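You operate a simulated robot arm through the tools that you are given. There is no shell and no other tool. Be economical: measure what you need, move in short steps, check, and stop when the job is done.

Carry out the task below with a simulated two-armed robot. There is one attempt and no reset: what you move stays moved.

JOB
Set the red collar to 10 cm and the blue one to 5 cm, then run the crossbeam to each.
Fine: use the up and down keys; end at the blue collar.
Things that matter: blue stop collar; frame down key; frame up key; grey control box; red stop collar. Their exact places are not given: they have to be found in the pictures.

It is judged by the outcome, as a careful person would: the job done as asked, and still so three seconds after it is handed in. It fails if anything else is knocked over, pushed out of place, dropped, spilled or broken.

ROBOT AND FRAMES
Two 7-joint arms with fingered hands on one trunk, on a base that drives. Base frame: it is fixed to the floor where the robot stands at the start and does not move with it; the origin is under the middle of the robot, x ahead of it, y to its left, z up. Units: mm, rad, N and s.
The left shoulder is at the start at [25, 170, 1322], the right one opposite. With the tool pointing down near the work surface each hand reaches from about 100 to 700 mm from the robot's upright axis, wherever it stands, measured 20 degrees to its own side. Places, roughly: blue stop collar [700, 0, 1000]; frame down key [700, -300, 800]; frame up key [800, -300, 800]; grey control box [700, -400, 800]; red stop collar [700, 0, 1400]. Payload 4 kg a hand.
Tool frame (each hand has its own): the origin (TCP) lies between the finger pads and is the grasp point; the fingertips stand 26 mm ahead of it; z points along the fingers, y is the line along which they close. Largest opening 132 mm; the body of the gripper starts 73 mm behind the TCP. The gripper is a hand of 4 fingers: y runs from the thumb to the fingers, the wrist lies at [0, 0, -224] in the tool frame, and closing takes about 1.5 s.
Orientation is that of the tool frame in the base frame, as a unit quaternion [w, x, y, z]. With the fingers straight down and closing along the base's y, the tool's x points along the base's -x, its y along +y and its z along -z.

CONTROLS
- The arms move only by the tool apply_moves. It takes "left_motion", "right_motion" or both (then of equal length, played together; a hand with none holds still); each is a list of rows, each a list of 6 numbers: the shift along the base's x, y, z in mm, then the turn, a rotation vector about the base's x, y, z in rad. In form: [[tx, ty, tz, ax, ay, az], ...]. A call has 1 to 10 rows; each row shifts and turns the commanded pose from where the row before left it. "left_hand" and "right_hand" are, for a hand that has rows, the finger opening in mm, from 0 to 132, set as the call begins (left out, the last holds). A row lasts 0.2 s, in which the tool goes at most 50 mm and 0.15 rad; a call with a longer step from one row to the next is refused whole, and so is a gripper value outside its range. A pose out of reach is approached as far as the arm can. The call stops where the force on the tool passes 40 N (or 10 N more than at its start, if that is more) or the arm is blocked; 0.2 s more then pass. The fingers move at their own pace (about 45 mm/s each) and stop on an object; they squeeze with about 23 N. The grip force told is the motor's: it shows also when the fingers shut on nothing. Time passes only in rows, and 0.2 s behind the last, so rows that do not move let the fingers close. It gives the time, the measured TCP pose, the force on the tool (base axes), the opening and the grip force at its end, in the units of the frame above (readings bear some noise), with the torque about the TCP (base axes, N m) and any sound that the robot's microphone picked up, and new pictures: "views" is both (left out), scene, wrist or none (wrist: the cameras of the hands that moved).
- Cameras (640 x 400 px; columns grow to the right, rows downward): "scene" is now at [108.7, -8.7, 1524.6]; the picture's right is [-0.10, -0.99, 0.00], its down [-0.30, 0.03, -0.95] and it looks along [0.95, -0.10, -0.31] (base axes); focal length 214 px, centre (320, 200). "left" rides on the left gripper at [-68, 2, -97] in its tool frame; the picture's right is [-0.03, -1.00, 0.00], its down [0.82, -0.02, -0.58] and it looks along [0.58, -0.02, 0.82] (tool axes); focal length 270 px, centre (320, 200). "right" rides on the right gripper at [68, 2, -97] in its tool frame; the picture's right is [-0.03, 1.00, 0.00], its down [-0.82, -0.02, -0.58] and it looks along [-0.58, -0.02, 0.82] (tool axes); focal length 270 px, centre (320, 200).
- slide_trunk(by): slides the trunk up (or, below 0, down) by that many mm; the arms and the scene camera ride with it, the base frame stays. It gives what a move gives, with no picture.
- base_move(legs): drives the robot by 1 to 6 legs, each [ahead, turn to the left] in mm and rad, along the robot's own axes; the way and the turn of a leg run together, so that a leg with both is an arc; at most 1500 mm and 3.142 rad a leg. The arms and the cameras ride along, it lands a little off, and it stops where it bumps. It gives what a move gives, and a new picture of the scene camera.
- finger_targets(finger1, finger2, finger3, thumb_bend, hand): sets how far each is bent, from 0 (flat) to 100 (curled in); at 30 the hand is open as for a grip, at 70 the pads meet at the TCP. One left out holds its place. A second passes; each finger stops where it meets its share of the squeeze, and holds until it gets a number again. A gripper value or a shape takes the hand back. It gives what a move gives, with no picture; readings hold the bend of each and the force on the fingers (four entries, about 0 where the hand has none), thumb and palm.
- grasp_type(shape, hand): the hand has 4 fingers and takes this shape, open, in about a second: jaw (thumb against the fingers, like two jaws); tri (thumb and two fingers); tip (a fingertip pinch); poke (one finger out to press); point (the index stretched); flat (the hand flat); cup (the hand cupped); fist (a fist). The gripper value then closes the fingers along that shape, each until it touches; the sizes above hold for jaw. It gives what a move gives, with no picture.
- aim_head(pan, tilt): turns the head with the scene camera to pan (to the left, within 1.501 rad either way) and tilt (down, from -0.506 to 1.204), counted from straight ahead of the robot. It gives what a move gives, and a new picture of the scene camera.
- point_at(camera, pixels): for up to 12 pixels [column, row] of the newest picture of that camera ("zoom" is the newest enlarged one), the place [x, y, z] in the base frame of the surface seen there, good to about 2 mm. The clock stands still meanwhile.
- zoom(camera, box): a new picture of the part [left, top, right, bottom] of that camera's present view, enlarged. The clock stands still meanwhile.
- hand_in(): hands the job in; it is judged then, once.

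Keep the steps short. Do not move on a guess: measure, check each grasp and each placing, and mend mistakes. In all there are 80 turns and 260 pictures (those below and enlarged ones count). Leave the grippers open and the arms clear of the work at the hand-in unless told otherwise, and finish with a single line.

The tools are called as a command line: name --argument value ..., lists and objects as JSON in quotes. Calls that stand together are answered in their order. apply_moves: Moves the arms, as the interface text tells. Its arguments: {"type":"object","properties":{"left_motion":{"type":"array","items":{"type":"array","items":{"type":"number"}}},"left_hand":{"type":"number"},"right_motion":{"type":"array","items":{"type":"array","items":{"type":"number"}}},"right_hand":{"type":"number"},"views":{"type":"string","enum":["both","scene","wrist","none"]}},"required":[]} The other tools are called the same way: slide_trunk (by) slides the trunk up or down; grasp_type (shape, hand) gives the hand a shape; finger_targets (finger1, finger2, finger3, thumb_bend, hand) moves the fingers one by one; base_move (legs) drives the base; aim_head (pan, tilt) turns the head that bears the scene camera; point_at (camera, pixels) gives the place of the surface under pixels of a picture; zoom (camera, box) takes an enlarged picture of a part of a camera's view; hand_in () hands the job in.

At the start:

```text
t: 0.0
left_position: [396.0, 41.7, 1549.7]
left_tcp_rot: [0.0, 0.002, 1.0, 0.0]
left_contact_force: [-0.2, 0.0, -0.1]
left_moment: [0.0, 0.02, -0.02]
left_opening: 131.7
left_gripper_force: 0.0
left_shape: jaw
left_bend: [30.0, 30.0, 30.0, 30.0]
left_finger forces: [0.0, 0.0, 0.0, 0.1, 0.1, 0.0]
right_position: [344.7, -201.5, 1583.8]
right_tcp_rot: [0.0, 0.001, 1.0, 0.001]
right_contact_force: [-0.8, -0.3, 0.2]
right_moment: [-0.02, -0.01, -0.02]
right_opening: 131.8
right_gripper_force: 0.1
right_shape: jaw
right_bend: [30.0, 30.0, 30.0, 30.0]
right_finger forces: [0.0, 0.0, 0.0, 0.0, 0.0, 0.1]
trunk travel left (down, up): [-549.0, 206.0]
robot x, y, heading: [0.5, 1.4, 0.002]
head pan, tilt: [-0.101, 0.311]
```

scene: 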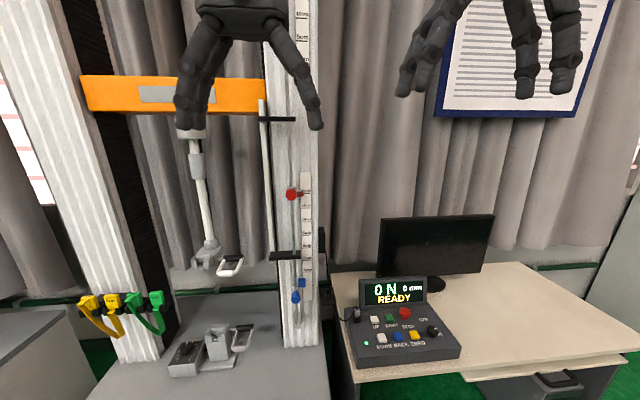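
right: 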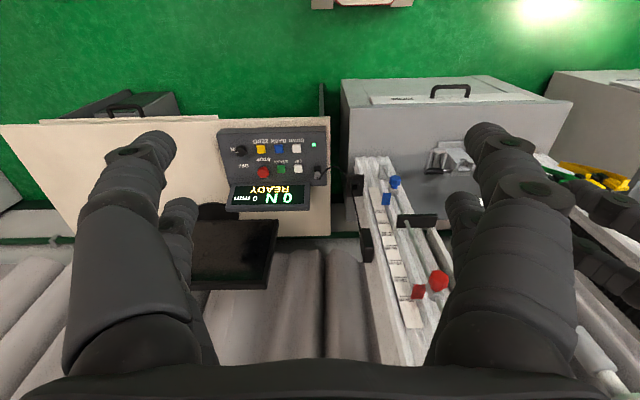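
left: 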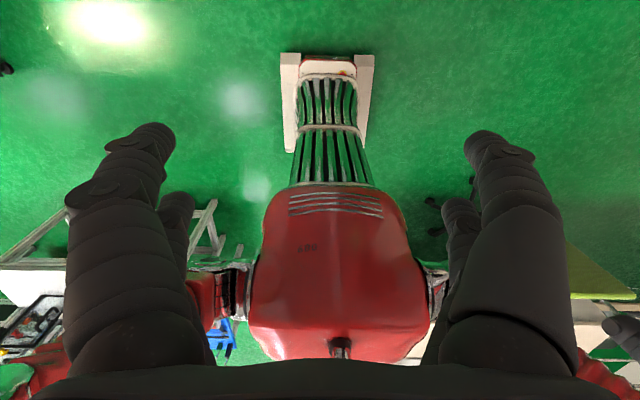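

I see the column with a scale, and the red and blue collars at about (292,195) and (297,295). The control box is near (400,335). I'll enlarge both.

zoom --camera "scene" --box '[240, 100, 340, 350]'

zoom --camera "scene" --box '[330, 265, 470, 370]'

point_at --camera "scene" --pixels '[[292, 195], [303, 193], [296, 297], [302, 283], [280, 256], [280, 119], [304, 210], [304, 235], [375, 320], [382, 337], [180, 90], [263, 180]]'

```text
1.60 times, centred on (290, 225) of scene
```

zoom: 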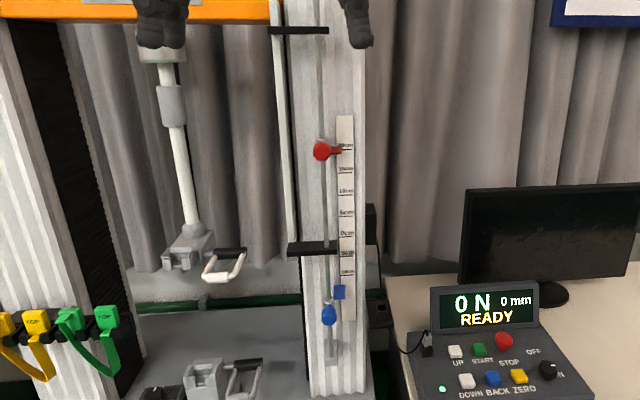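

```text
3.81 times, centred on (400, 318) of scene
```

zoom: 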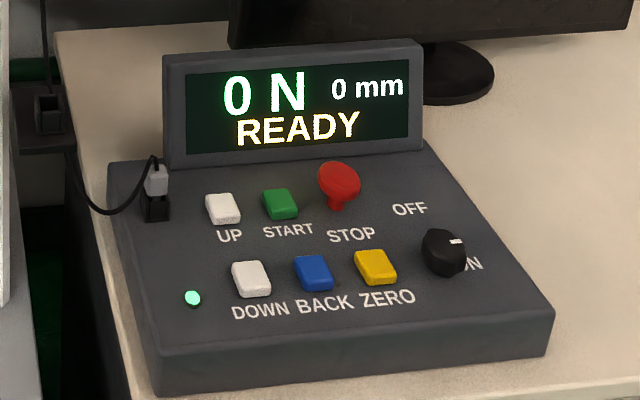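

```text
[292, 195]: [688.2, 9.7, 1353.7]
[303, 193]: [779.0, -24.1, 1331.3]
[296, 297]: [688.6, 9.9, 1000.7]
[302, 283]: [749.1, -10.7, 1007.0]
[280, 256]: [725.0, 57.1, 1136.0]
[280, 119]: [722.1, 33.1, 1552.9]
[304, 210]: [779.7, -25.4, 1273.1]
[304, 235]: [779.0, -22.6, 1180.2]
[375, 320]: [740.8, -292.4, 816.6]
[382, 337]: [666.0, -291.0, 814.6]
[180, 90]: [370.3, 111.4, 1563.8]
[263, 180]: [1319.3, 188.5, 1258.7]
```

I'll enlarge the scale to read its labels.

zoom --camera "scene" --box '[270, 165, 340, 240]'

zoom --camera "scene" --box '[270, 235, 340, 310]'

zoom --camera "scene" --box '[240, 0, 360, 140]'

```text
5.33 times, centred on (305, 202) of scene
```

zoom: 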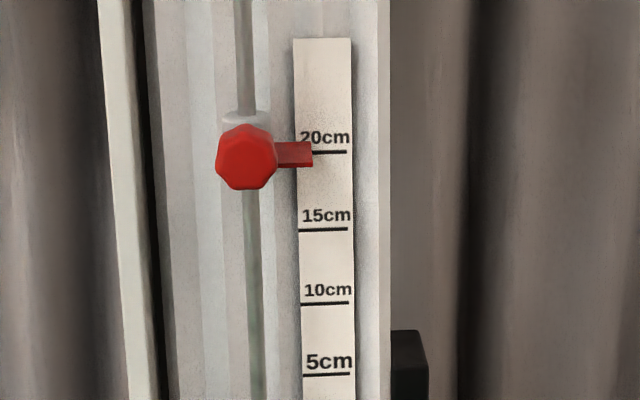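

```text
5.33 times, centred on (305, 272) of scene
```

zoom: 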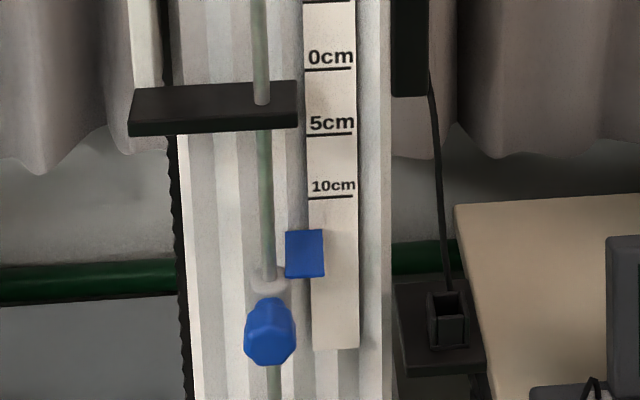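

```text
2.86 times, centred on (300, 70) of scene
```

zoom: 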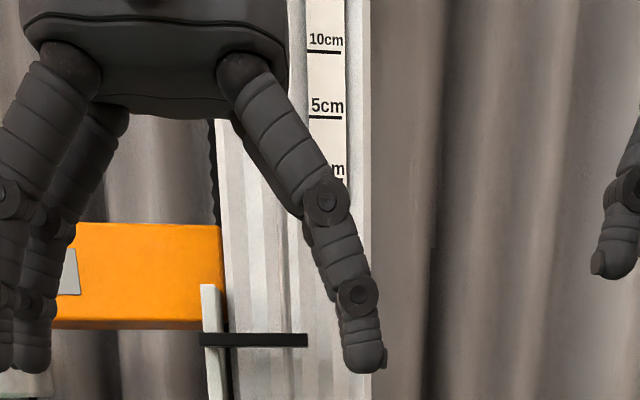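

The scale runs up from 0 for red and down from 0 for blue. I'll measure the scale lines and both pointers.

zoom --camera "scene" --box '[270, 165, 340, 240]'

point_at --camera "zoom" --pixels '[[335, 152], [335, 229], [335, 302], [335, 374], [245, 155], [295, 145], [308, 155], [295, 166], [235, 118], [252, 60], [252, 300], [320, 45]]'

zoom --camera "scene" --box '[270, 235, 340, 310]'

point_at --camera "zoom" --pixels '[[335, 68], [335, 133], [335, 197], [305, 234], [305, 252], [305, 274], [268, 335], [262, 285], [270, 385], [290, 90], [150, 125], [265, 180]]'

```text
5.33 times, centred on (305, 202) of scene
```

zoom: 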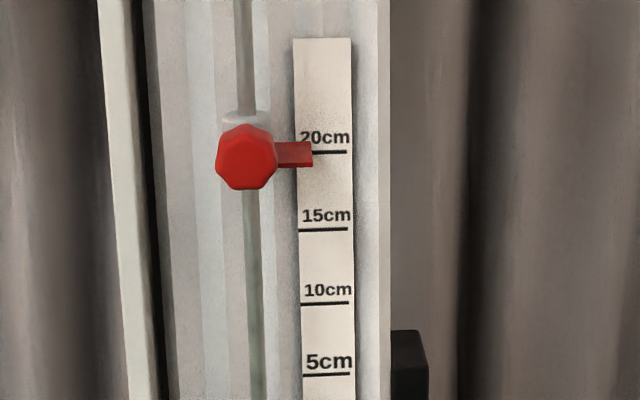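

```text
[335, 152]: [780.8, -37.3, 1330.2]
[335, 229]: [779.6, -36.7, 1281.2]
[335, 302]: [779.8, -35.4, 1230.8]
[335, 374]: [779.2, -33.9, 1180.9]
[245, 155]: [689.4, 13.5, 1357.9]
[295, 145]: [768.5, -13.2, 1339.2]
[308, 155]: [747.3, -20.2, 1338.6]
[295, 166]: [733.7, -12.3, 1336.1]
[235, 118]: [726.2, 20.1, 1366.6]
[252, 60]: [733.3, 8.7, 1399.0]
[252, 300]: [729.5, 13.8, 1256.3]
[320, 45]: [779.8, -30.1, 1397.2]
```

```text
5.33 times, centred on (305, 272) of scene
```

zoom: 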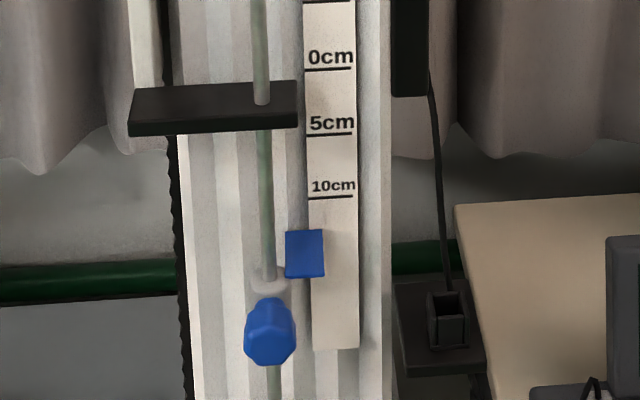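

```text
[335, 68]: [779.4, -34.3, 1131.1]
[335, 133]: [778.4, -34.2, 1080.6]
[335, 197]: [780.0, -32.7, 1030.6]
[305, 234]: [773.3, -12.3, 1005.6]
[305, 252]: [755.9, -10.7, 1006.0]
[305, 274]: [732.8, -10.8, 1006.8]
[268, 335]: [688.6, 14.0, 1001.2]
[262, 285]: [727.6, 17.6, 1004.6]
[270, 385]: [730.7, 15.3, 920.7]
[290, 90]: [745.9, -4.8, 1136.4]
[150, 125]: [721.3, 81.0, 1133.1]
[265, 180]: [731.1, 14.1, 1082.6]
```

The scale's 0 line is at z≈1131 (10 cm for red at 1231, 5 cm for blue at 1081). The red pointer is at about 1338 and the blue one at about 1006. I'll lower the trunk to see the collars at eye level.

slide_trunk --by -250

aim_head --pan 0.0 --tilt 0.1

```text
t: 2.6
left_position: [396.7, 41.6, 1299.2]
left_tcp_rot: [0.001, 0.001, 1.0, 0.0]
left_contact_force: [0.7, 0.6, 0.2]
left_moment: [0.02, -0.02, 0.0]
left_opening: 131.9
left_gripper_force: 0.1
left_shape: jaw
left_bend: [30.0, 30.0, 30.0, 30.0]
left_finger forces: [0.1, 0.0, 0.0, 0.0, 0.0, 0.0]
right_position: [412.6, -203.0, 1285.1]
right_tcp_rot: [-0.069, 0.001, 0.998, 0.0]
right_contact_force: [0.0, 0.0, -0.5]
right_moment: [-0.02, -0.04, 0.01]
right_opening: 131.7
right_gripper_force: 0.0
right_shape: jaw
right_bend: [30.0, 30.0, 30.0, 30.0]
right_finger forces: [0.0, 0.0, 0.1, 0.0, 0.1, 0.0]
trunk travel left (down, up): [-299.0, 456.0]
robot x, y, heading: [-1.8, -0.5, -0.001]
head pan, tilt: [-0.101, 0.311]
```

```text
t: 3.3
left_position: [396.8, 41.7, 1298.7]
left_tcp_rot: [0.0, 0.001, 1.0, 0.0]
left_contact_force: [-0.5, -0.7, 0.4]
left_moment: [0.01, 0.0, 0.01]
left_opening: 132.2
left_gripper_force: 0.0
left_shape: jaw
left_bend: [30.0, 30.0, 30.0, 30.0]
left_finger forces: [0.1, 0.1, 0.1, 0.1, 0.0, 0.1]
right_position: [412.7, -202.6, 1285.8]
right_tcp_rot: [-0.068, 0.0, 0.998, 0.001]
right_contact_force: [-0.3, -0.3, 0.1]
right_moment: [-0.02, 0.0, 0.0]
right_opening: 131.8
right_gripper_force: 0.0
right_shape: jaw
right_bend: [30.0, 30.0, 30.0, 30.0]
right_finger forces: [0.1, 0.0, 0.0, 0.0, 0.0, 0.0]
trunk travel left (down, up): [-299.0, 456.0]
robot x, y, heading: [0.7, 0.7, 0.001]
head pan, tilt: [0.0, 0.099]
```

scene: 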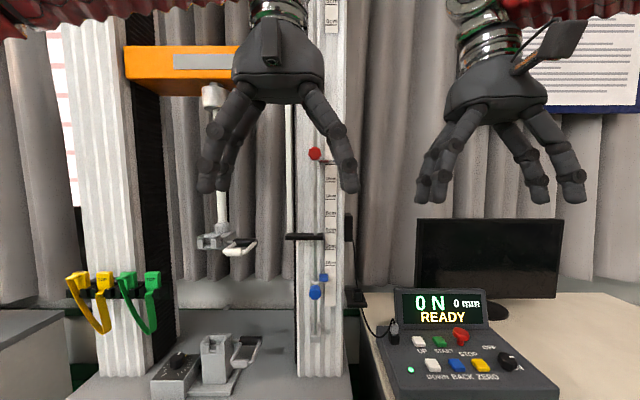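

Both collars are now visible. I'll enlarge each for a good measure of the knob, collar and pointer.

zoom --camera "scene" --box '[290, 130, 350, 180]'

point_at --camera "zoom" --pixels '[[262, 240], [220, 250], [320, 250], [265, 195], [265, 305], [345, 285]]'

zoom --camera "scene" --box '[280, 225, 350, 305]'

point_at --camera "zoom" --pixels '[[312, 332], [275, 332], [345, 332], [312, 305], [312, 370], [355, 270]]'

```text
8.00 times, centred on (320, 155) of scene
```

zoom: 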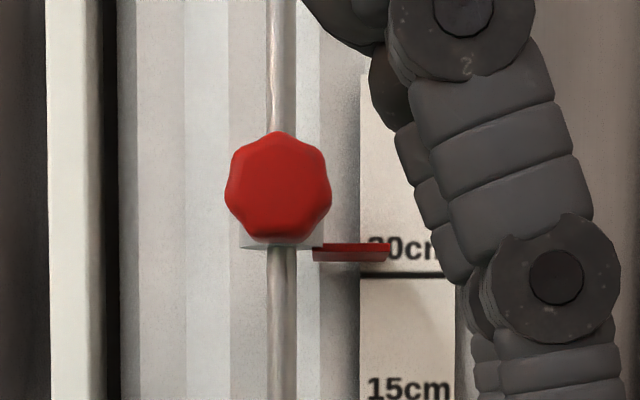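

```text
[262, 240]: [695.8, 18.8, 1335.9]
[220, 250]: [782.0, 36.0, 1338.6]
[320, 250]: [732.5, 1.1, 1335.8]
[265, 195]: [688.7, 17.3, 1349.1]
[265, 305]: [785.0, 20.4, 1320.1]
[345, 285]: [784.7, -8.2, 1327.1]
```

```text
5.00 times, centred on (315, 265) of scene
```

zoom: 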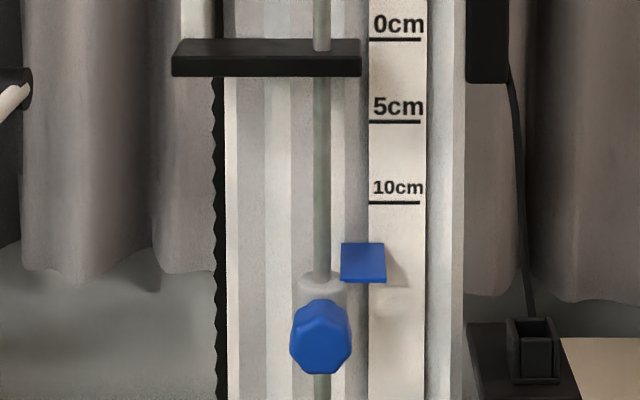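

```text
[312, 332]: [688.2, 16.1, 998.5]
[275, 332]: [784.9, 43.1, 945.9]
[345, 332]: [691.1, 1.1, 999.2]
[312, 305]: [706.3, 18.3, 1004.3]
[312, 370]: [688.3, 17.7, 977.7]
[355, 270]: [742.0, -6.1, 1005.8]
```

Red knob centre is about [688, 13, 1351] and the blue one about [688, 14, 990]. I'll check the grip and crossbeam for clearance, then turn the left hand forward.

point_at --camera "scene" --pixels '[[215, 240], [240, 246], [210, 92], [235, 60], [290, 140], [223, 200], [420, 341], [432, 365], [418, 350], [433, 373], [411, 368], [540, 370]]'

apply_moves --left_motion '[[16, -3, 5, 0, -0.15, 0], [16, -3, 5, 0, -0.15, 0], [16, -3, 5, 0, -0.15, 0], [16, -3, 5, 0, -0.15, 0], [16, -3, 5, 0, -0.15, 0], [16, -3, 5, 0, -0.15, 0], [16, -3, 5, 0, -0.15, 0], [16, -3, 5, 0, -0.15, 0], [16, -3, 5, 0, -0.15, 0], [16, -2, 5, 0, -0.15, 0]]' --left_hand 90 --views "none"

apply_moves --left_motion '[[0, 0, 0, 0, -0.071, 0], [0, 0, 0, 0, 0, 0]]'

```text
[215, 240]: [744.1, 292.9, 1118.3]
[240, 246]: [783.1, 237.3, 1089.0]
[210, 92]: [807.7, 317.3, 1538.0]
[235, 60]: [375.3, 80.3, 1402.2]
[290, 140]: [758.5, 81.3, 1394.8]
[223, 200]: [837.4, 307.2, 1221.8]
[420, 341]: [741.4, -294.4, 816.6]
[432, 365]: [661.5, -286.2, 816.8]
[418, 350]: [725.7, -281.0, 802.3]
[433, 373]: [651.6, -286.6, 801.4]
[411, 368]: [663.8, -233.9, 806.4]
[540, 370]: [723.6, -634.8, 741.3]
```

```text
t: 5.5
left_position: [557.9, 12.6, 1348.5]
left_tcp_rot: [0.681, 0.0, 0.732, 0.001]
left_contact_force: [0.2, -0.3, 0.4]
left_moment: [-0.01, 0.01, -0.01]
left_opening: 90.6
left_gripper_force: 0.1
left_shape: jaw
left_bend: [68.0, 68.0, 68.0, 60.0]
left_finger forces: [0.0, 0.1, 0.0, 0.0, 0.1, 0.0]
right_position: [413.4, -200.9, 1284.1]
right_tcp_rot: [-0.069, 0.0, 0.998, -0.001]
right_contact_force: [0.6, 0.5, -0.5]
right_moment: [-0.01, -0.01, -0.02]
right_opening: 132.0
right_gripper_force: 0.1
right_shape: jaw
right_bend: [30.0, 30.0, 30.0, 30.0]
right_finger forces: [0.1, 0.0, 0.0, 0.1, 0.0, 0.1]
trunk travel left (down, up): [-299.0, 456.0]
robot x, y, heading: [2.5, -2.8, -0.001]
head pan, tilt: [0.0, 0.099]
```

```text
t: 6.1
left_position: [557.0, 13.3, 1348.8]
left_tcp_rot: [0.707, 0.001, 0.707, 0.001]
left_contact_force: [-0.6, 0.5, 0.0]
left_moment: [0.01, -0.01, 0.02]
left_opening: 90.5
left_gripper_force: 0.1
left_shape: jaw
left_bend: [68.0, 68.0, 68.0, 60.0]
left_finger forces: [0.0, 0.0, 0.0, 0.1, 0.1, 0.0]
right_position: [412.3, -202.5, 1286.3]
right_tcp_rot: [-0.069, 0.001, 0.998, 0.0]
right_contact_force: [-0.6, 1.1, 0.4]
right_moment: [-0.02, 0.01, 0.04]
right_opening: 132.0
right_gripper_force: 0.1
right_shape: jaw
right_bend: [30.0, 30.0, 30.0, 30.0]
right_finger forces: [0.1, 0.1, 0.0, 0.0, 0.0, 0.0]
trunk travel left (down, up): [-299.0, 456.0]
robot x, y, heading: [1.6, -0.7, -0.001]
head pan, tilt: [0.0, 0.099]
```

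scene: 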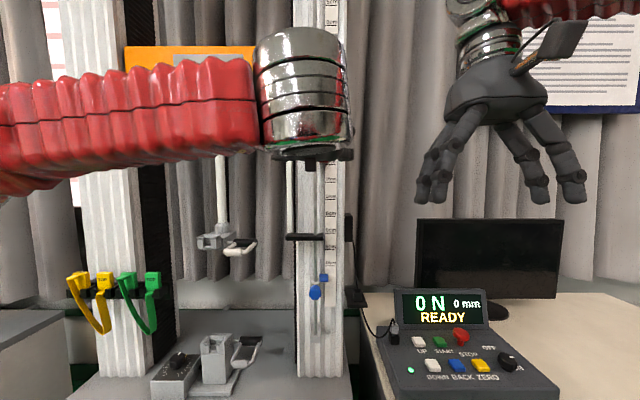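
left: 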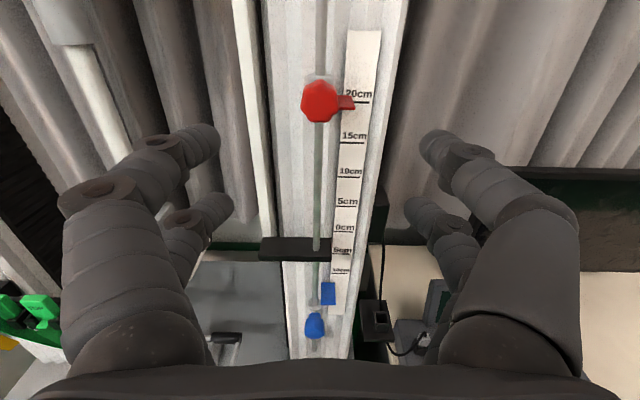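

The left hand faces the red knob. I'll move ahead to x≈690 and z≈1351 with the fingers open.

apply_moves --left_motion '[[40, 0, 1, 0, 0, 0], [40, 0, 1, 0, 0, 0], [30, 0, 0, 0, 0, 0], [22, 0, 0, 0, 0, 0], [0, 0, 0, 0, 0, 0]]' --views "wrist"

```text
t: 7.3
left_position: [687.7, 12.7, 1352.9]
left_tcp_rot: [0.706, 0.0, 0.708, 0.001]
left_contact_force: [-0.2, -0.7, -0.2]
left_moment: [0.0, -0.01, 0.01]
left_opening: 90.5
left_gripper_force: 0.1
left_shape: jaw
left_bend: [68.0, 68.0, 68.0, 60.0]
left_finger forces: [0.0, 0.0, 0.0, 0.0, 0.1, 0.0]
right_position: [412.3, -204.0, 1285.3]
right_tcp_rot: [-0.069, 0.001, 0.998, 0.0]
right_contact_force: [-0.5, -0.3, 0.3]
right_moment: [0.02, 0.02, -0.04]
right_opening: 131.9
right_gripper_force: 0.0
right_shape: jaw
right_bend: [30.0, 30.0, 30.0, 30.0]
right_finger forces: [0.1, 0.0, 0.0, 0.1, 0.1, 0.0]
trunk travel left (down, up): [-299.0, 456.0]
robot x, y, heading: [0.6, -0.2, 0.002]
head pan, tilt: [0.0, 0.099]
```

left: 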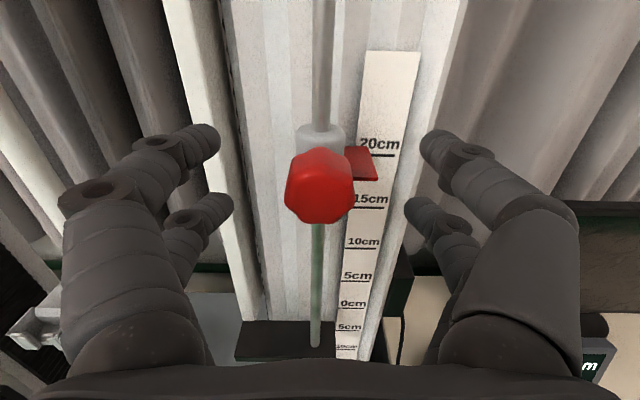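

The knob at (318,185) lies between the fingers, so I'll close on it.

apply_moves --left_motion '[[3, 0, 0, 0, 0, 0], [0, 0, 0, 0, 0, 0], [0, 0, 0, 0, 0, 0], [0, 0, 0, 0, 0, 0], [0, 0, 0, 0, 0, 0], [0, 0, 0, 0, 0, 0], [0, 0, 0, 0, 0, 0], [0, 0, 0, 0, 0, 0]]' --left_hand 20 --views "wrist"

```text
t: 9.1
left_position: [691.1, 13.3, 1350.5]
left_tcp_rot: [0.706, 0.002, 0.708, -0.001]
left_contact_force: [-0.2, 0.3, 0.1]
left_moment: [0.01, -0.02, 0.02]
left_opening: 20.3
left_gripper_force: 0.0
left_shape: jaw
left_bend: [73.0, 73.0, 73.0, 70.0]
left_finger forces: [0.0, 0.0, 0.0, 0.0, 0.0, 0.0]
right_position: [412.3, -202.6, 1287.5]
right_tcp_rot: [-0.068, 0.001, 0.998, 0.0]
right_contact_force: [-0.3, -0.2, 0.7]
right_moment: [-0.01, -0.01, -0.01]
right_opening: 132.1
right_gripper_force: 0.0
right_shape: jaw
right_bend: [30.0, 30.0, 30.0, 30.0]
right_finger forces: [0.0, 0.0, 0.0, 0.1, 0.0, 0.0]
trunk travel left (down, up): [-299.0, 456.0]
robot x, y, heading: [0.7, 1.3, 0.003]
head pan, tilt: [0.0, 0.099]
```

left: 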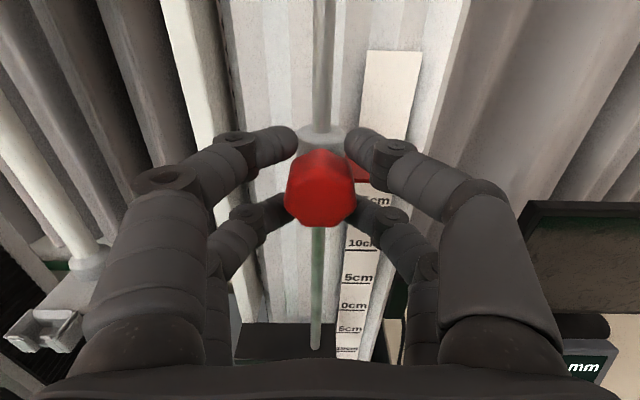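

The two finger pairs passed above and below the knob and touch nothing. I'll open and try the tip pinch instead.

apply_moves --left_motion '[[0, 0, 0, 0, 0, 0], [0, 0, 0, 0, 0, 0], [0, 0, 0, 0, 0, 0], [0, 0, 0, 0, 0, 0], [-40, 0, 0, 0, 0, 0], [-40, 0, 0, 0, 0, 0]]' --left_hand 90 --views "none"

grasp_type --shape "tip" --hand "left"

zoom --camera "left" --box '[0, 0, 640, 400]'

```text
t: 10.5
left_position: [609.1, 10.3, 1352.1]
left_tcp_rot: [0.707, 0.001, 0.708, 0.0]
left_contact_force: [-0.1, -0.3, 0.2]
left_moment: [0.0, 0.01, 0.01]
left_opening: 89.7
left_gripper_force: 0.0
left_shape: jaw
left_bend: [69.0, 69.0, 69.0, 60.0]
left_finger forces: [0.1, 0.1, 0.0, 0.1, 0.0, 0.0]
right_position: [411.3, -203.5, 1285.7]
right_tcp_rot: [-0.069, 0.001, 0.998, 0.0]
right_contact_force: [0.6, -0.1, -0.5]
right_moment: [-0.01, -0.02, 0.01]
right_opening: 131.9
right_gripper_force: 0.0
right_shape: jaw
right_bend: [30.0, 30.0, 30.0, 30.0]
right_finger forces: [0.0, 0.0, 0.1, 0.0, 0.0, 0.0]
trunk travel left (down, up): [-299.0, 456.0]
robot x, y, heading: [-3.1, -1.1, -0.0]
head pan, tilt: [0.0, 0.099]
```

```text
t: 11.4
left_position: [609.2, 11.6, 1350.0]
left_tcp_rot: [0.707, 0.001, 0.708, -0.001]
left_contact_force: [-0.4, 0.5, -0.9]
left_moment: [0.01, -0.04, -0.01]
left_opening: 132.0
left_gripper_force: 0.0
left_shape: tip
left_bend: [30.0, 30.0, 30.0, 30.0]
left_finger forces: [0.1, 0.0, 0.0, 0.0, 0.1, 0.0]
right_position: [413.0, -201.4, 1285.0]
right_tcp_rot: [-0.069, 0.001, 0.998, 0.001]
right_contact_force: [0.0, 0.2, 0.3]
right_moment: [0.0, -0.03, 0.03]
right_opening: 132.0
right_gripper_force: 0.1
right_shape: jaw
right_bend: [30.0, 30.0, 30.0, 30.0]
right_finger forces: [0.0, 0.0, 0.0, 0.0, 0.1, 0.0]
trunk travel left (down, up): [-299.0, 456.0]
robot x, y, heading: [0.2, 2.1, 0.002]
head pan, tilt: [0.0, 0.099]
```

```text
1.00 times, centred on (320, 200) of left (not enlarged: the box is as wide or as high as the picture)
```

zoom: 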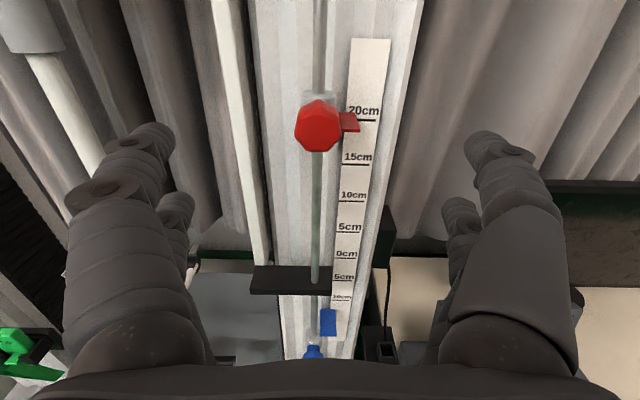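

I'll close the tip shape in the air to see where the tips meet.

apply_moves --left_motion '[[0, 0, 0, 0, 0, 0], [0, 0, 0, 0, 0, 0], [0, 0, 0, 0, 0, 0], [0, 0, 0, 0, 0, 0], [0, 0, 0, 0, 0, 0], [0, 0, 0, 0, 0, 0], [0, 0, 0, 0, 0, 0]]' --left_hand 20 --views "wrist"

```text
t: 13.0
left_position: [610.3, 11.9, 1351.7]
left_tcp_rot: [0.707, 0.0, 0.707, 0.0]
left_contact_force: [0.1, -0.5, 0.5]
left_moment: [0.01, 0.0, -0.02]
left_opening: 20.3
left_gripper_force: 0.0
left_shape: tip
left_bend: [73.0, 73.0, 73.0, 70.0]
left_finger forces: [0.1, 0.0, 0.0, 0.0, 0.0, 0.0]
right_position: [412.9, -202.8, 1285.0]
right_tcp_rot: [-0.069, 0.001, 0.998, 0.001]
right_contact_force: [-0.1, 0.3, 0.5]
right_moment: [0.03, -0.01, -0.01]
right_opening: 131.9
right_gripper_force: 0.1
right_shape: jaw
right_bend: [30.0, 30.0, 30.0, 30.0]
right_finger forces: [0.1, 0.0, 0.0, 0.1, 0.0, 0.1]
trunk travel left (down, up): [-299.0, 456.0]
robot x, y, heading: [-0.5, 3.4, 0.0]
head pan, tilt: [0.0, 0.099]
```

left: 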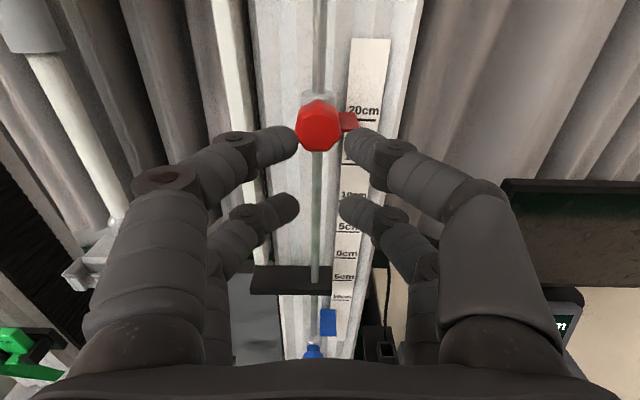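

The pairs sit about 18 mm above and below the TCP, which makes a good four-point cage. I'll go back around the knob and close fully.

apply_moves --left_motion '[[0, 0, 0, 0, 0, 0], [0, 0, 0, 0, 0, 0], [0, 0, 0, 0, 0, 0], [0, 0, 0, 0, 0, 0], [40, 1, 0, 0, 0, 0], [42, 0, 0, 0, 0, 0], [0, 0, 0, 0, 0, 0]]' --left_hand 90 --views "none"

apply_moves --left_motion '[[0, 0, 0, 0, 0, 0], [0, 0, 0, 0, 0, 0], [0, 0, 0, 0, 0, 0], [0, 0, 0, 0, 0, 0], [0, 0, 0, 0, 0, 0], [0, 0, 0, 0, 0, 0], [0, 0, 0, 0, 0, 0], [0, 0, 0, 0, 0, 0]]' --left_hand 0 --views "wrist"

```text
t: 14.6
left_position: [692.1, 10.5, 1354.8]
left_tcp_rot: [0.707, 0.0, 0.707, 0.0]
left_contact_force: [0.6, 0.1, -0.1]
left_moment: [-0.03, -0.03, -0.02]
left_opening: 89.6
left_gripper_force: 0.0
left_shape: tip
left_bend: [69.0, 69.0, 69.0, 60.0]
left_finger forces: [0.1, 0.1, 0.0, 0.0, 0.0, 0.0]
right_position: [412.5, -202.8, 1285.7]
right_tcp_rot: [-0.069, 0.002, 0.998, 0.0]
right_contact_force: [-0.6, 0.1, -0.1]
right_moment: [-0.02, -0.01, -0.04]
right_opening: 131.7
right_gripper_force: 0.1
right_shape: jaw
right_bend: [30.0, 30.0, 30.0, 30.0]
right_finger forces: [0.1, 0.0, 0.0, 0.0, 0.0, 0.0]
trunk travel left (down, up): [-299.0, 456.0]
robot x, y, heading: [-3.4, -2.0, 0.003]
head pan, tilt: [0.0, 0.099]
```

```text
t: 16.4
left_position: [695.0, 9.6, 1353.0]
left_tcp_rot: [0.706, 0.0, 0.708, 0.001]
left_contact_force: [9.5, 1.5, -0.1]
left_moment: [0.0, -0.21, -0.01]
left_opening: 0.0
left_gripper_force: 23.1
left_shape: tip
left_bend: [70.0, 73.0, 72.0, 69.0]
left_finger forces: [0.0, 16.2, 16.2, 0.0, 0.1, 0.0]
right_position: [414.3, -203.0, 1286.1]
right_tcp_rot: [-0.069, 0.001, 0.998, 0.0]
right_contact_force: [0.8, 0.2, 0.5]
right_moment: [0.02, 0.0, 0.01]
right_opening: 132.1
right_gripper_force: 0.0
right_shape: jaw
right_bend: [30.0, 30.0, 30.0, 30.0]
right_finger forces: [0.0, 0.0, 0.0, 0.0, 0.0, 0.1]
trunk travel left (down, up): [-299.0, 456.0]
robot x, y, heading: [1.8, -1.0, 0.001]
head pan, tilt: [0.0, 0.099]
```

left: 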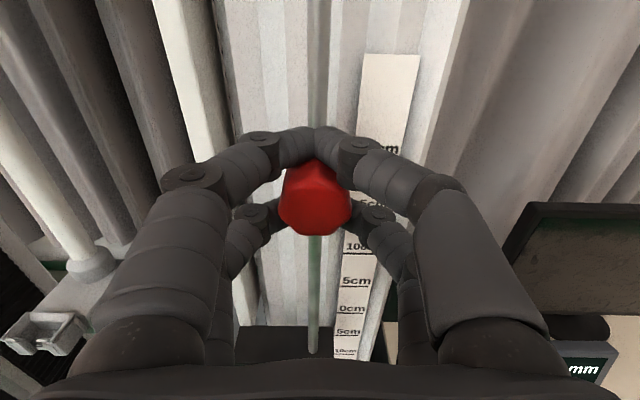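

Fingers 2 and 3 press with about 16 N, so the knob is caged. I'll try a small 6 mm pull down to see whether the collar slides or is clamped.

apply_moves --left_motion '[[0, 0, -3, 0, 0, 0], [0, 0, -3, 0, 0, 0], [0, 0, 0, 0, 0, 0]]' --views "wrist"

```text
t: 17.2
left_position: [694.3, 10.0, 1344.5]
left_tcp_rot: [0.706, 0.001, 0.708, 0.0]
left_contact_force: [8.6, -2.3, 1.3]
left_moment: [0.04, -0.23, -0.01]
left_opening: 0.0
left_gripper_force: 23.0
left_shape: tip
left_bend: [70.0, 73.0, 72.0, 69.0]
left_finger forces: [0.0, 15.4, 16.5, 0.0, 0.0, 0.0]
right_position: [413.6, -203.6, 1286.1]
right_tcp_rot: [-0.069, 0.001, 0.998, 0.001]
right_contact_force: [-0.2, -0.3, -0.3]
right_moment: [0.01, -0.02, 0.01]
right_opening: 132.1
right_gripper_force: 0.0
right_shape: jaw
right_bend: [30.0, 30.0, 30.0, 30.0]
right_finger forces: [0.1, 0.0, 0.1, 0.0, 0.0, 0.1]
trunk travel left (down, up): [-299.0, 456.0]
robot x, y, heading: [0.9, 0.5, 0.001]
head pan, tilt: [0.0, 0.099]
```

left: 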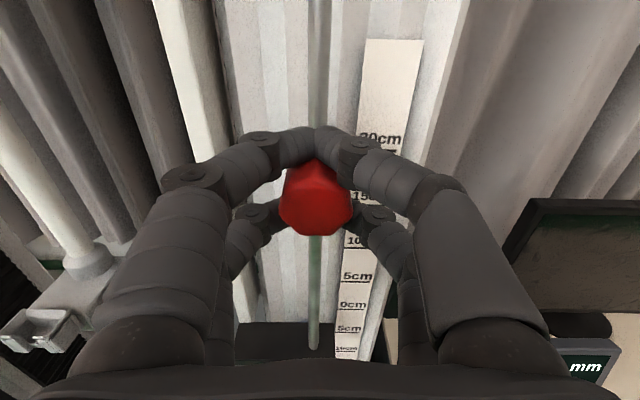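

The collar slid with the hand against little force. I'll continue 90 mm down, then measure.

apply_moves --left_motion '[[0, 0, -15, 0, 0, 0], [0, 0, -15, 0, 0, 0], [0, 0, -15, 0, 0, 0], [0, 0, -15, 0, 0, 0], [0, 0, -15, 0, 0, 0], [0, 0, -15, 0, 0, 0], [0, 0, 0, 0, 0, 0]]' --views "both"

zoom --camera "scene" --box '[290, 160, 350, 240]'

```text
t: 18.8
left_position: [696.9, 11.5, 1253.2]
left_tcp_rot: [0.706, 0.0, 0.708, 0.001]
left_contact_force: [6.0, -4.9, 0.2]
left_moment: [0.0, -0.25, -0.08]
left_opening: 0.1
left_gripper_force: 23.3
left_shape: tip
left_bend: [70.0, 73.0, 72.0, 69.0]
left_finger forces: [0.0, 14.7, 15.9, 0.1, 0.0, 0.0]
right_position: [413.8, -202.9, 1285.3]
right_tcp_rot: [-0.07, 0.001, 0.998, 0.001]
right_contact_force: [-0.7, -0.1, 0.4]
right_moment: [0.01, 0.0, 0.01]
right_opening: 132.1
right_gripper_force: 0.0
right_shape: jaw
right_bend: [30.0, 30.0, 30.0, 30.0]
right_finger forces: [0.0, 0.0, 0.0, 0.0, 0.0, 0.0]
trunk travel left (down, up): [-299.0, 456.0]
robot x, y, heading: [1.6, 1.1, -0.004]
head pan, tilt: [0.0, 0.099]
```

scene: 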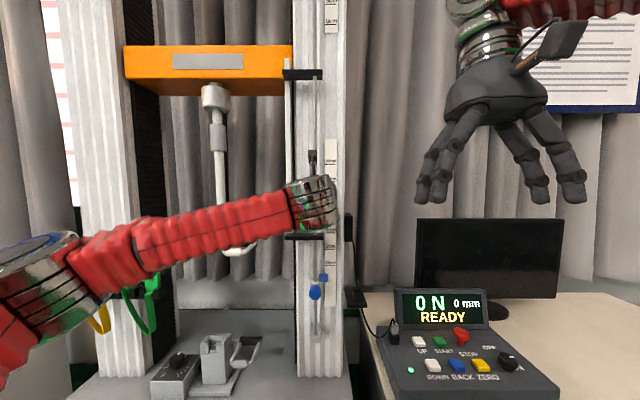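
left: 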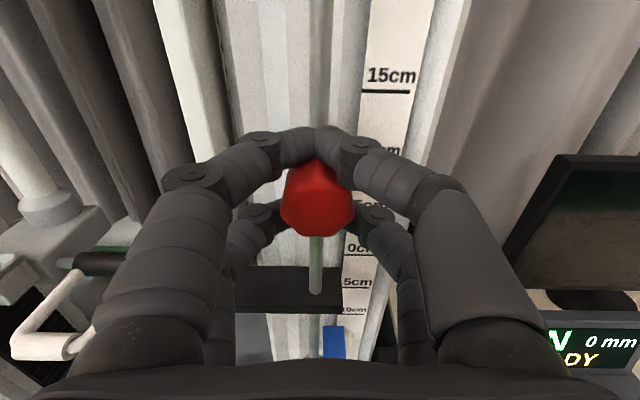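

```text
5.00 times, centred on (320, 200) of scene
```

zoom: 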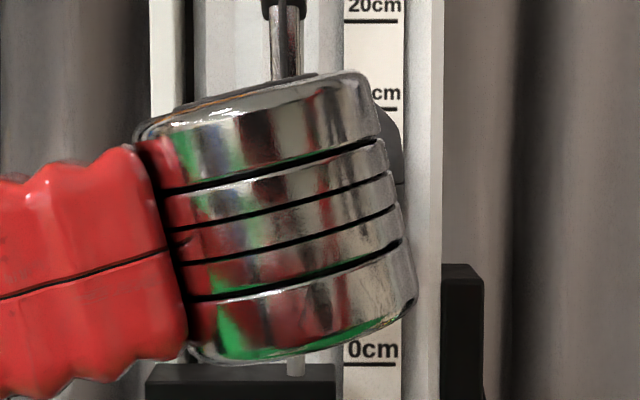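

I'll release here and back off, to test that the collar holds and to measure it.

apply_moves --left_motion '[[0, 0, 0, 0, 0, 0], [0, 0, 0, 0, 0, 0], [0, 0, 0, 0, 0, 0], [0, 0, 0, 0, 0, 0], [0, 0, 0, 0, 0, 0], [-40, 0, 0, 0, 0, 0], [-40, 0, 0, 0, 0, 0], [0, 0, 0, 0, 0, 0]]' --left_hand 90 --views "wrist"

zoom --camera "left" --box '[270, 60, 410, 180]'

```text
t: 20.6
left_position: [615.2, 12.3, 1253.0]
left_tcp_rot: [0.706, 0.0, 0.708, 0.0]
left_contact_force: [-0.1, -0.2, 0.1]
left_moment: [0.01, 0.0, -0.01]
left_opening: 89.7
left_gripper_force: 0.1
left_shape: tip
left_bend: [69.0, 69.0, 69.0, 60.0]
left_finger forces: [0.0, 0.0, 0.1, 0.0, 0.1, 0.1]
right_position: [412.5, -201.5, 1285.3]
right_tcp_rot: [-0.07, 0.001, 0.998, 0.0]
right_contact_force: [-0.9, 0.1, 0.2]
right_moment: [0.01, -0.02, 0.03]
right_opening: 131.8
right_gripper_force: 0.0
right_shape: jaw
right_bend: [30.0, 30.0, 30.0, 30.0]
right_finger forces: [0.0, 0.0, 0.0, 0.0, 0.0, 0.1]
trunk travel left (down, up): [-299.0, 456.0]
robot x, y, heading: [-1.5, 6.1, -0.003]
head pan, tilt: [0.0, 0.099]
```

left: 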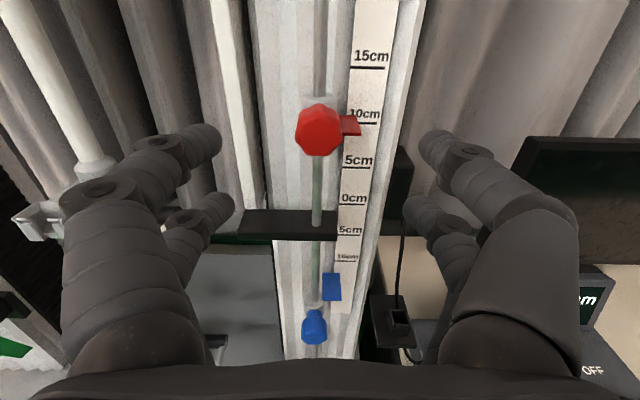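

```text
3.33 times, centred on (340, 120) of left
```

zoom: 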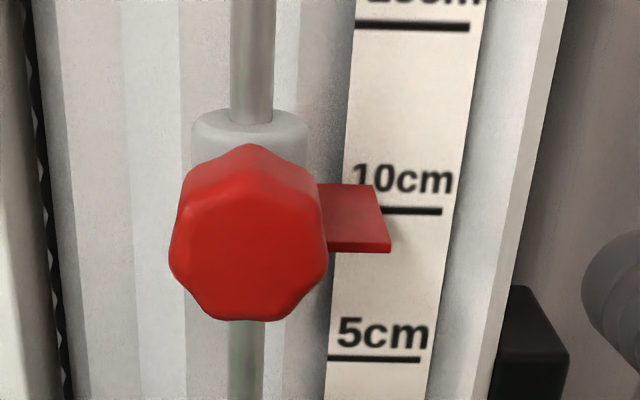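

The collar holds. I'll measure the pointer plate against the lines.

point_at --camera "zoom" --pixels '[[345, 195], [365, 190], [350, 220], [370, 215], [350, 240], [375, 240], [340, 246], [370, 248], [415, 211], [430, 211], [245, 260], [390, 358]]'

zoom --camera "scene" --box '[290, 160, 350, 240]'

```text
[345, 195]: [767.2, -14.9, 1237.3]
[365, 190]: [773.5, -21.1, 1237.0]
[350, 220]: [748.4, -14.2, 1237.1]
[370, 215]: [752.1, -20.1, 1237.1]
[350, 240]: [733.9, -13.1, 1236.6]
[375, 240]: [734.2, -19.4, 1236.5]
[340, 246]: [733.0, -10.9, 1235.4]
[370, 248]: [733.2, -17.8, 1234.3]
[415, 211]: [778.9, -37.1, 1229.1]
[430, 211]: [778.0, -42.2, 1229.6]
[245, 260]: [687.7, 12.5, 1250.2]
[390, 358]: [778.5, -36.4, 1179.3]
```

```text
5.00 times, centred on (320, 200) of scene
```

zoom: 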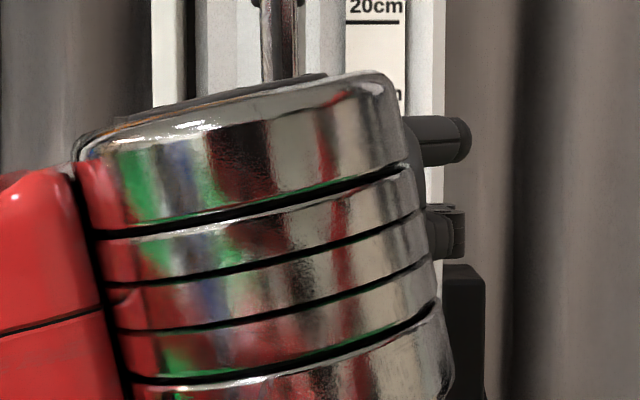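

The plate spans about z 1234–1237 and the 10 cm line is at about 1229.5, so the collar needs to go about 5.5 mm lower. I'll regrip and nudge it.

apply_moves --left_motion '[[40, 0, 0, 0, 0, 0], [40, 0, 0, 0, 0, 0], [0, 0, 0, 0, 0, 0]]' --left_hand 90 --views "none"

apply_moves --left_motion '[[0, 0, 0, 0, 0, 0], [0, 0, 0, 0, 0, 0], [0, 0, 0, 0, 0, 0], [0, 0, 0, 0, 0, 0], [0, 0, 0, 0, 0, 0], [0, 0, 0, 0, 0, 0], [0, 0, 0, 0, 0, 0], [0, 0, -3, 0, 0, 0], [0, 0, -2.5, 0, 0, 0], [0, 0, 0, 0, 0, 0]]' --left_hand 0 --views "wrist"

apply_moves --left_motion '[[0, 0, 0, 0, 0, 0], [0, 0, 0, 0, 0, 0], [0, 0, 0, 0, 0, 0], [0, 0, 0, 0, 0, 0], [0, 0, 0, 0, 0, 0], [-40, 0, 0, 0, 0, 0], [-40, 0, 0, 0, 0, 0], [0, 0, 0, 0, 0, 0]]' --left_hand 90 --views "wrist"

zoom --camera "left" --box '[270, 60, 410, 180]'

```text
t: 21.4
left_position: [692.7, 10.9, 1253.7]
left_tcp_rot: [0.707, 0.001, 0.708, 0.0]
left_contact_force: [0.4, -0.1, 0.3]
left_moment: [-0.01, 0.04, 0.01]
left_opening: 89.6
left_gripper_force: 0.1
left_shape: tip
left_bend: [69.0, 69.0, 69.0, 60.0]
left_finger forces: [0.0, 0.1, 0.1, 0.0, 0.1, 0.0]
right_position: [412.1, -202.9, 1286.5]
right_tcp_rot: [-0.068, 0.001, 0.998, 0.0]
right_contact_force: [-0.6, 1.2, 0.2]
right_moment: [0.02, 0.01, 0.0]
right_opening: 132.0
right_gripper_force: 0.1
right_shape: jaw
right_bend: [30.0, 30.0, 30.0, 30.0]
right_finger forces: [0.0, 0.1, 0.0, 0.0, 0.0, 0.0]
trunk travel left (down, up): [-299.0, 456.0]
robot x, y, heading: [-0.1, 0.6, 0.004]
head pan, tilt: [0.0, 0.099]
```

```text
t: 23.6
left_position: [696.5, 12.2, 1247.2]
left_tcp_rot: [0.706, 0.0, 0.708, 0.002]
left_contact_force: [11.9, -3.4, 1.3]
left_moment: [0.01, -0.17, -0.02]
left_opening: 1.6
left_gripper_force: 22.8
left_shape: tip
left_bend: [71.0, 72.0, 71.0, 71.0]
left_finger forces: [0.0, 16.3, 17.5, 0.0, 20.9, 0.0]
right_position: [415.4, -203.6, 1285.1]
right_tcp_rot: [-0.07, 0.001, 0.998, 0.001]
right_contact_force: [-0.8, 0.6, 0.4]
right_moment: [0.02, -0.01, 0.01]
right_opening: 132.0
right_gripper_force: 0.1
right_shape: jaw
right_bend: [30.0, 30.0, 30.0, 30.0]
right_finger forces: [0.0, 0.1, 0.0, 0.1, 0.1, 0.0]
trunk travel left (down, up): [-299.0, 456.0]
robot x, y, heading: [-0.4, 1.9, -0.003]
head pan, tilt: [0.0, 0.099]
```

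left: 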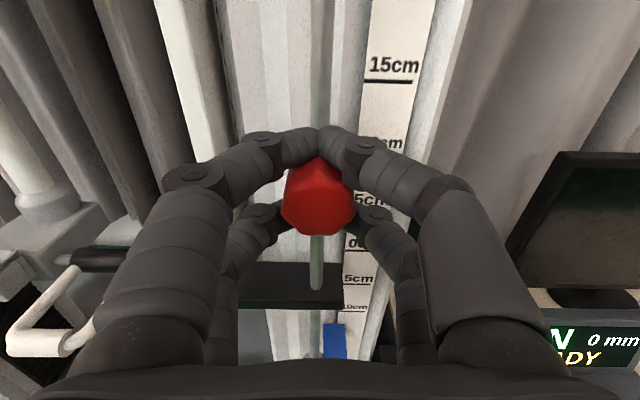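

```text
t: 25.4
left_position: [612.7, 11.8, 1249.9]
left_tcp_rot: [0.707, -0.001, 0.708, 0.001]
left_contact_force: [0.1, -0.9, 0.2]
left_moment: [0.01, 0.0, -0.05]
left_opening: 89.8
left_gripper_force: 0.1
left_shape: tip
left_bend: [69.0, 69.0, 69.0, 60.0]
left_finger forces: [0.0, 0.0, 0.1, 0.0, 0.0, 0.1]
right_position: [412.3, -202.2, 1285.0]
right_tcp_rot: [-0.069, 0.001, 0.998, 0.0]
right_contact_force: [0.3, 0.4, 0.7]
right_moment: [-0.03, -0.02, 0.01]
right_opening: 132.0
right_gripper_force: 0.1
right_shape: jaw
right_bend: [30.0, 30.0, 30.0, 30.0]
right_finger forces: [0.0, 0.0, 0.0, 0.0, 0.1, 0.0]
trunk travel left (down, up): [-299.0, 456.0]
robot x, y, heading: [0.1, 0.5, -0.002]
head pan, tilt: [0.0, 0.099]
```

left: 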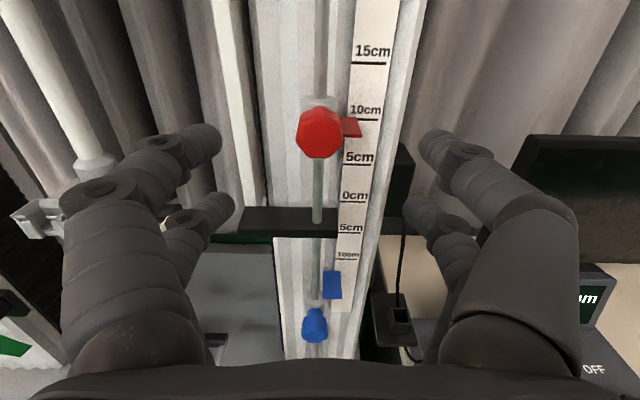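

```text
3.33 times, centred on (340, 120) of left
```

zoom: 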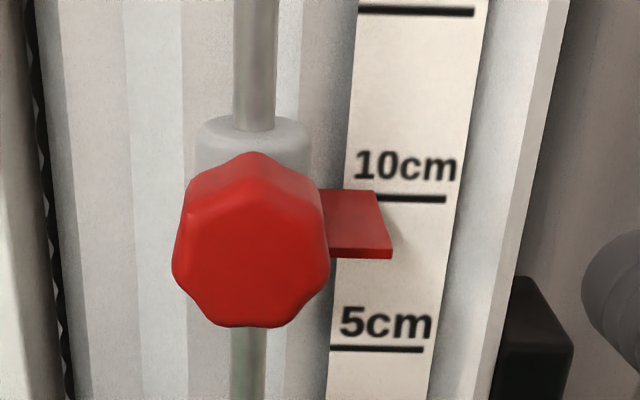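

point_at --camera "zoom" --pixels '[[345, 200], [365, 197], [350, 225], [370, 220], [350, 243], [375, 243], [345, 253], [370, 254], [415, 199], [430, 199], [400, 349], [245, 260]]'

```text
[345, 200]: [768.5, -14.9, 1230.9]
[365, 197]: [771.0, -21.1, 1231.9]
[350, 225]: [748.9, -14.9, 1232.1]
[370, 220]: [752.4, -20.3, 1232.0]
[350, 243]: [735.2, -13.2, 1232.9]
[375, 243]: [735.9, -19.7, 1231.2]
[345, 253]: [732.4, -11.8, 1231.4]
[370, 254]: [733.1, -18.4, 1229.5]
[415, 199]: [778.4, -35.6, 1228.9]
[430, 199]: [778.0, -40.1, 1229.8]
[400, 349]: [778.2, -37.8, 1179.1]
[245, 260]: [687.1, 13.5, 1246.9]
```

Red is set: the plate sits at 1229.5–1232 against the line at about 1229.5. Next I'll lower the hand to the blue knob height (z≈990).

apply_moves --left_motion '[[0, 0, -44, 0, 0, 0], [0, 0, -44, 0, 0, 0], [0, 0, -44, 0, 0, 0], [0, 0, -44, 0, 0, 0], [0, 0, -44, 0, 0, 0], [0, 0, -38, 0, 0, 0], [0, 0, 0, 0, 0, 0]]' --views "both"

zoom --camera "left" --box '[270, 60, 410, 180]'

zoom --camera "scene" --box '[290, 160, 350, 240]'

```text
t: 27.0
left_position: [612.8, 9.9, 991.9]
left_tcp_rot: [0.706, 0.002, 0.708, -0.001]
left_contact_force: [0.3, 0.6, -0.2]
left_moment: [0.01, 0.01, -0.01]
left_opening: 89.7
left_gripper_force: 0.0
left_shape: tip
left_bend: [69.0, 69.0, 69.0, 60.0]
left_finger forces: [0.1, 0.1, 0.0, 0.1, 0.1, 0.1]
right_position: [413.5, -202.8, 1286.1]
right_tcp_rot: [-0.068, 0.001, 0.998, 0.0]
right_contact_force: [-0.4, -0.5, -0.2]
right_moment: [0.02, 0.03, 0.01]
right_opening: 131.9
right_gripper_force: 0.1
right_shape: jaw
right_bend: [30.0, 30.0, 30.0, 30.0]
right_finger forces: [0.1, 0.0, 0.0, 0.0, 0.0, 0.0]
trunk travel left (down, up): [-299.0, 456.0]
robot x, y, heading: [1.2, 0.3, 0.002]
head pan, tilt: [0.0, 0.099]
```

scene: 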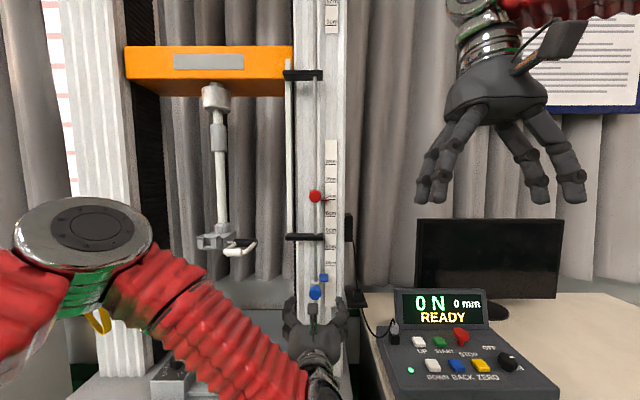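
left: 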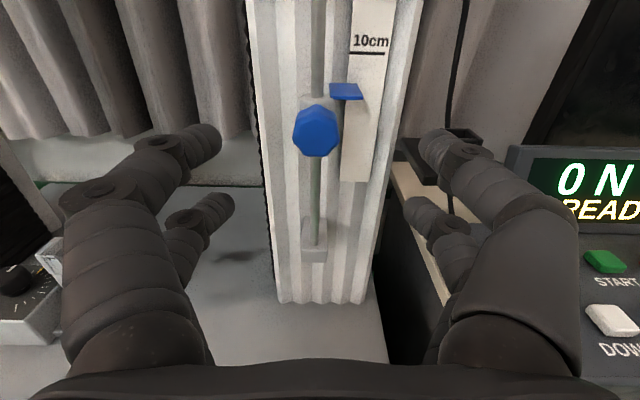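

```text
3.33 times, centred on (340, 120) of left
```

zoom: 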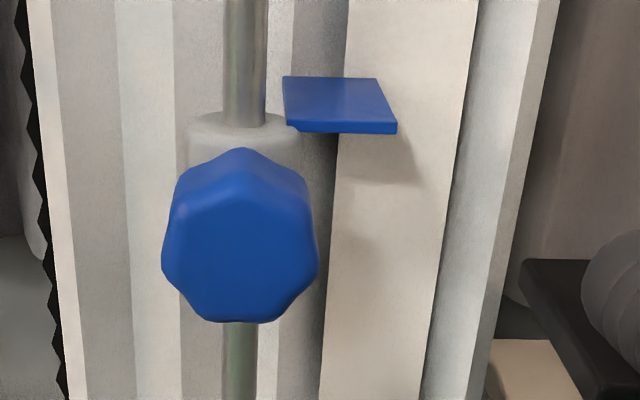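

```text
5.00 times, centred on (320, 200) of scene
```

zoom: 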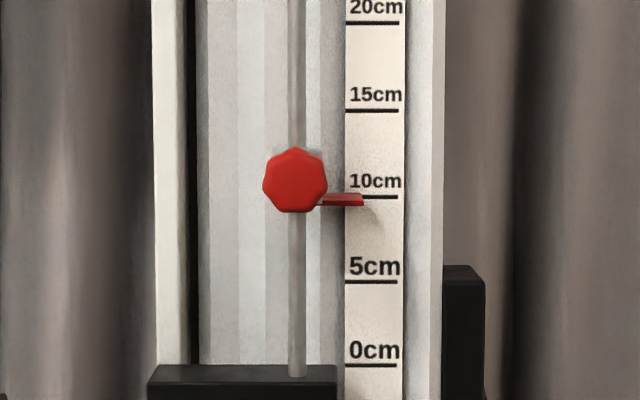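

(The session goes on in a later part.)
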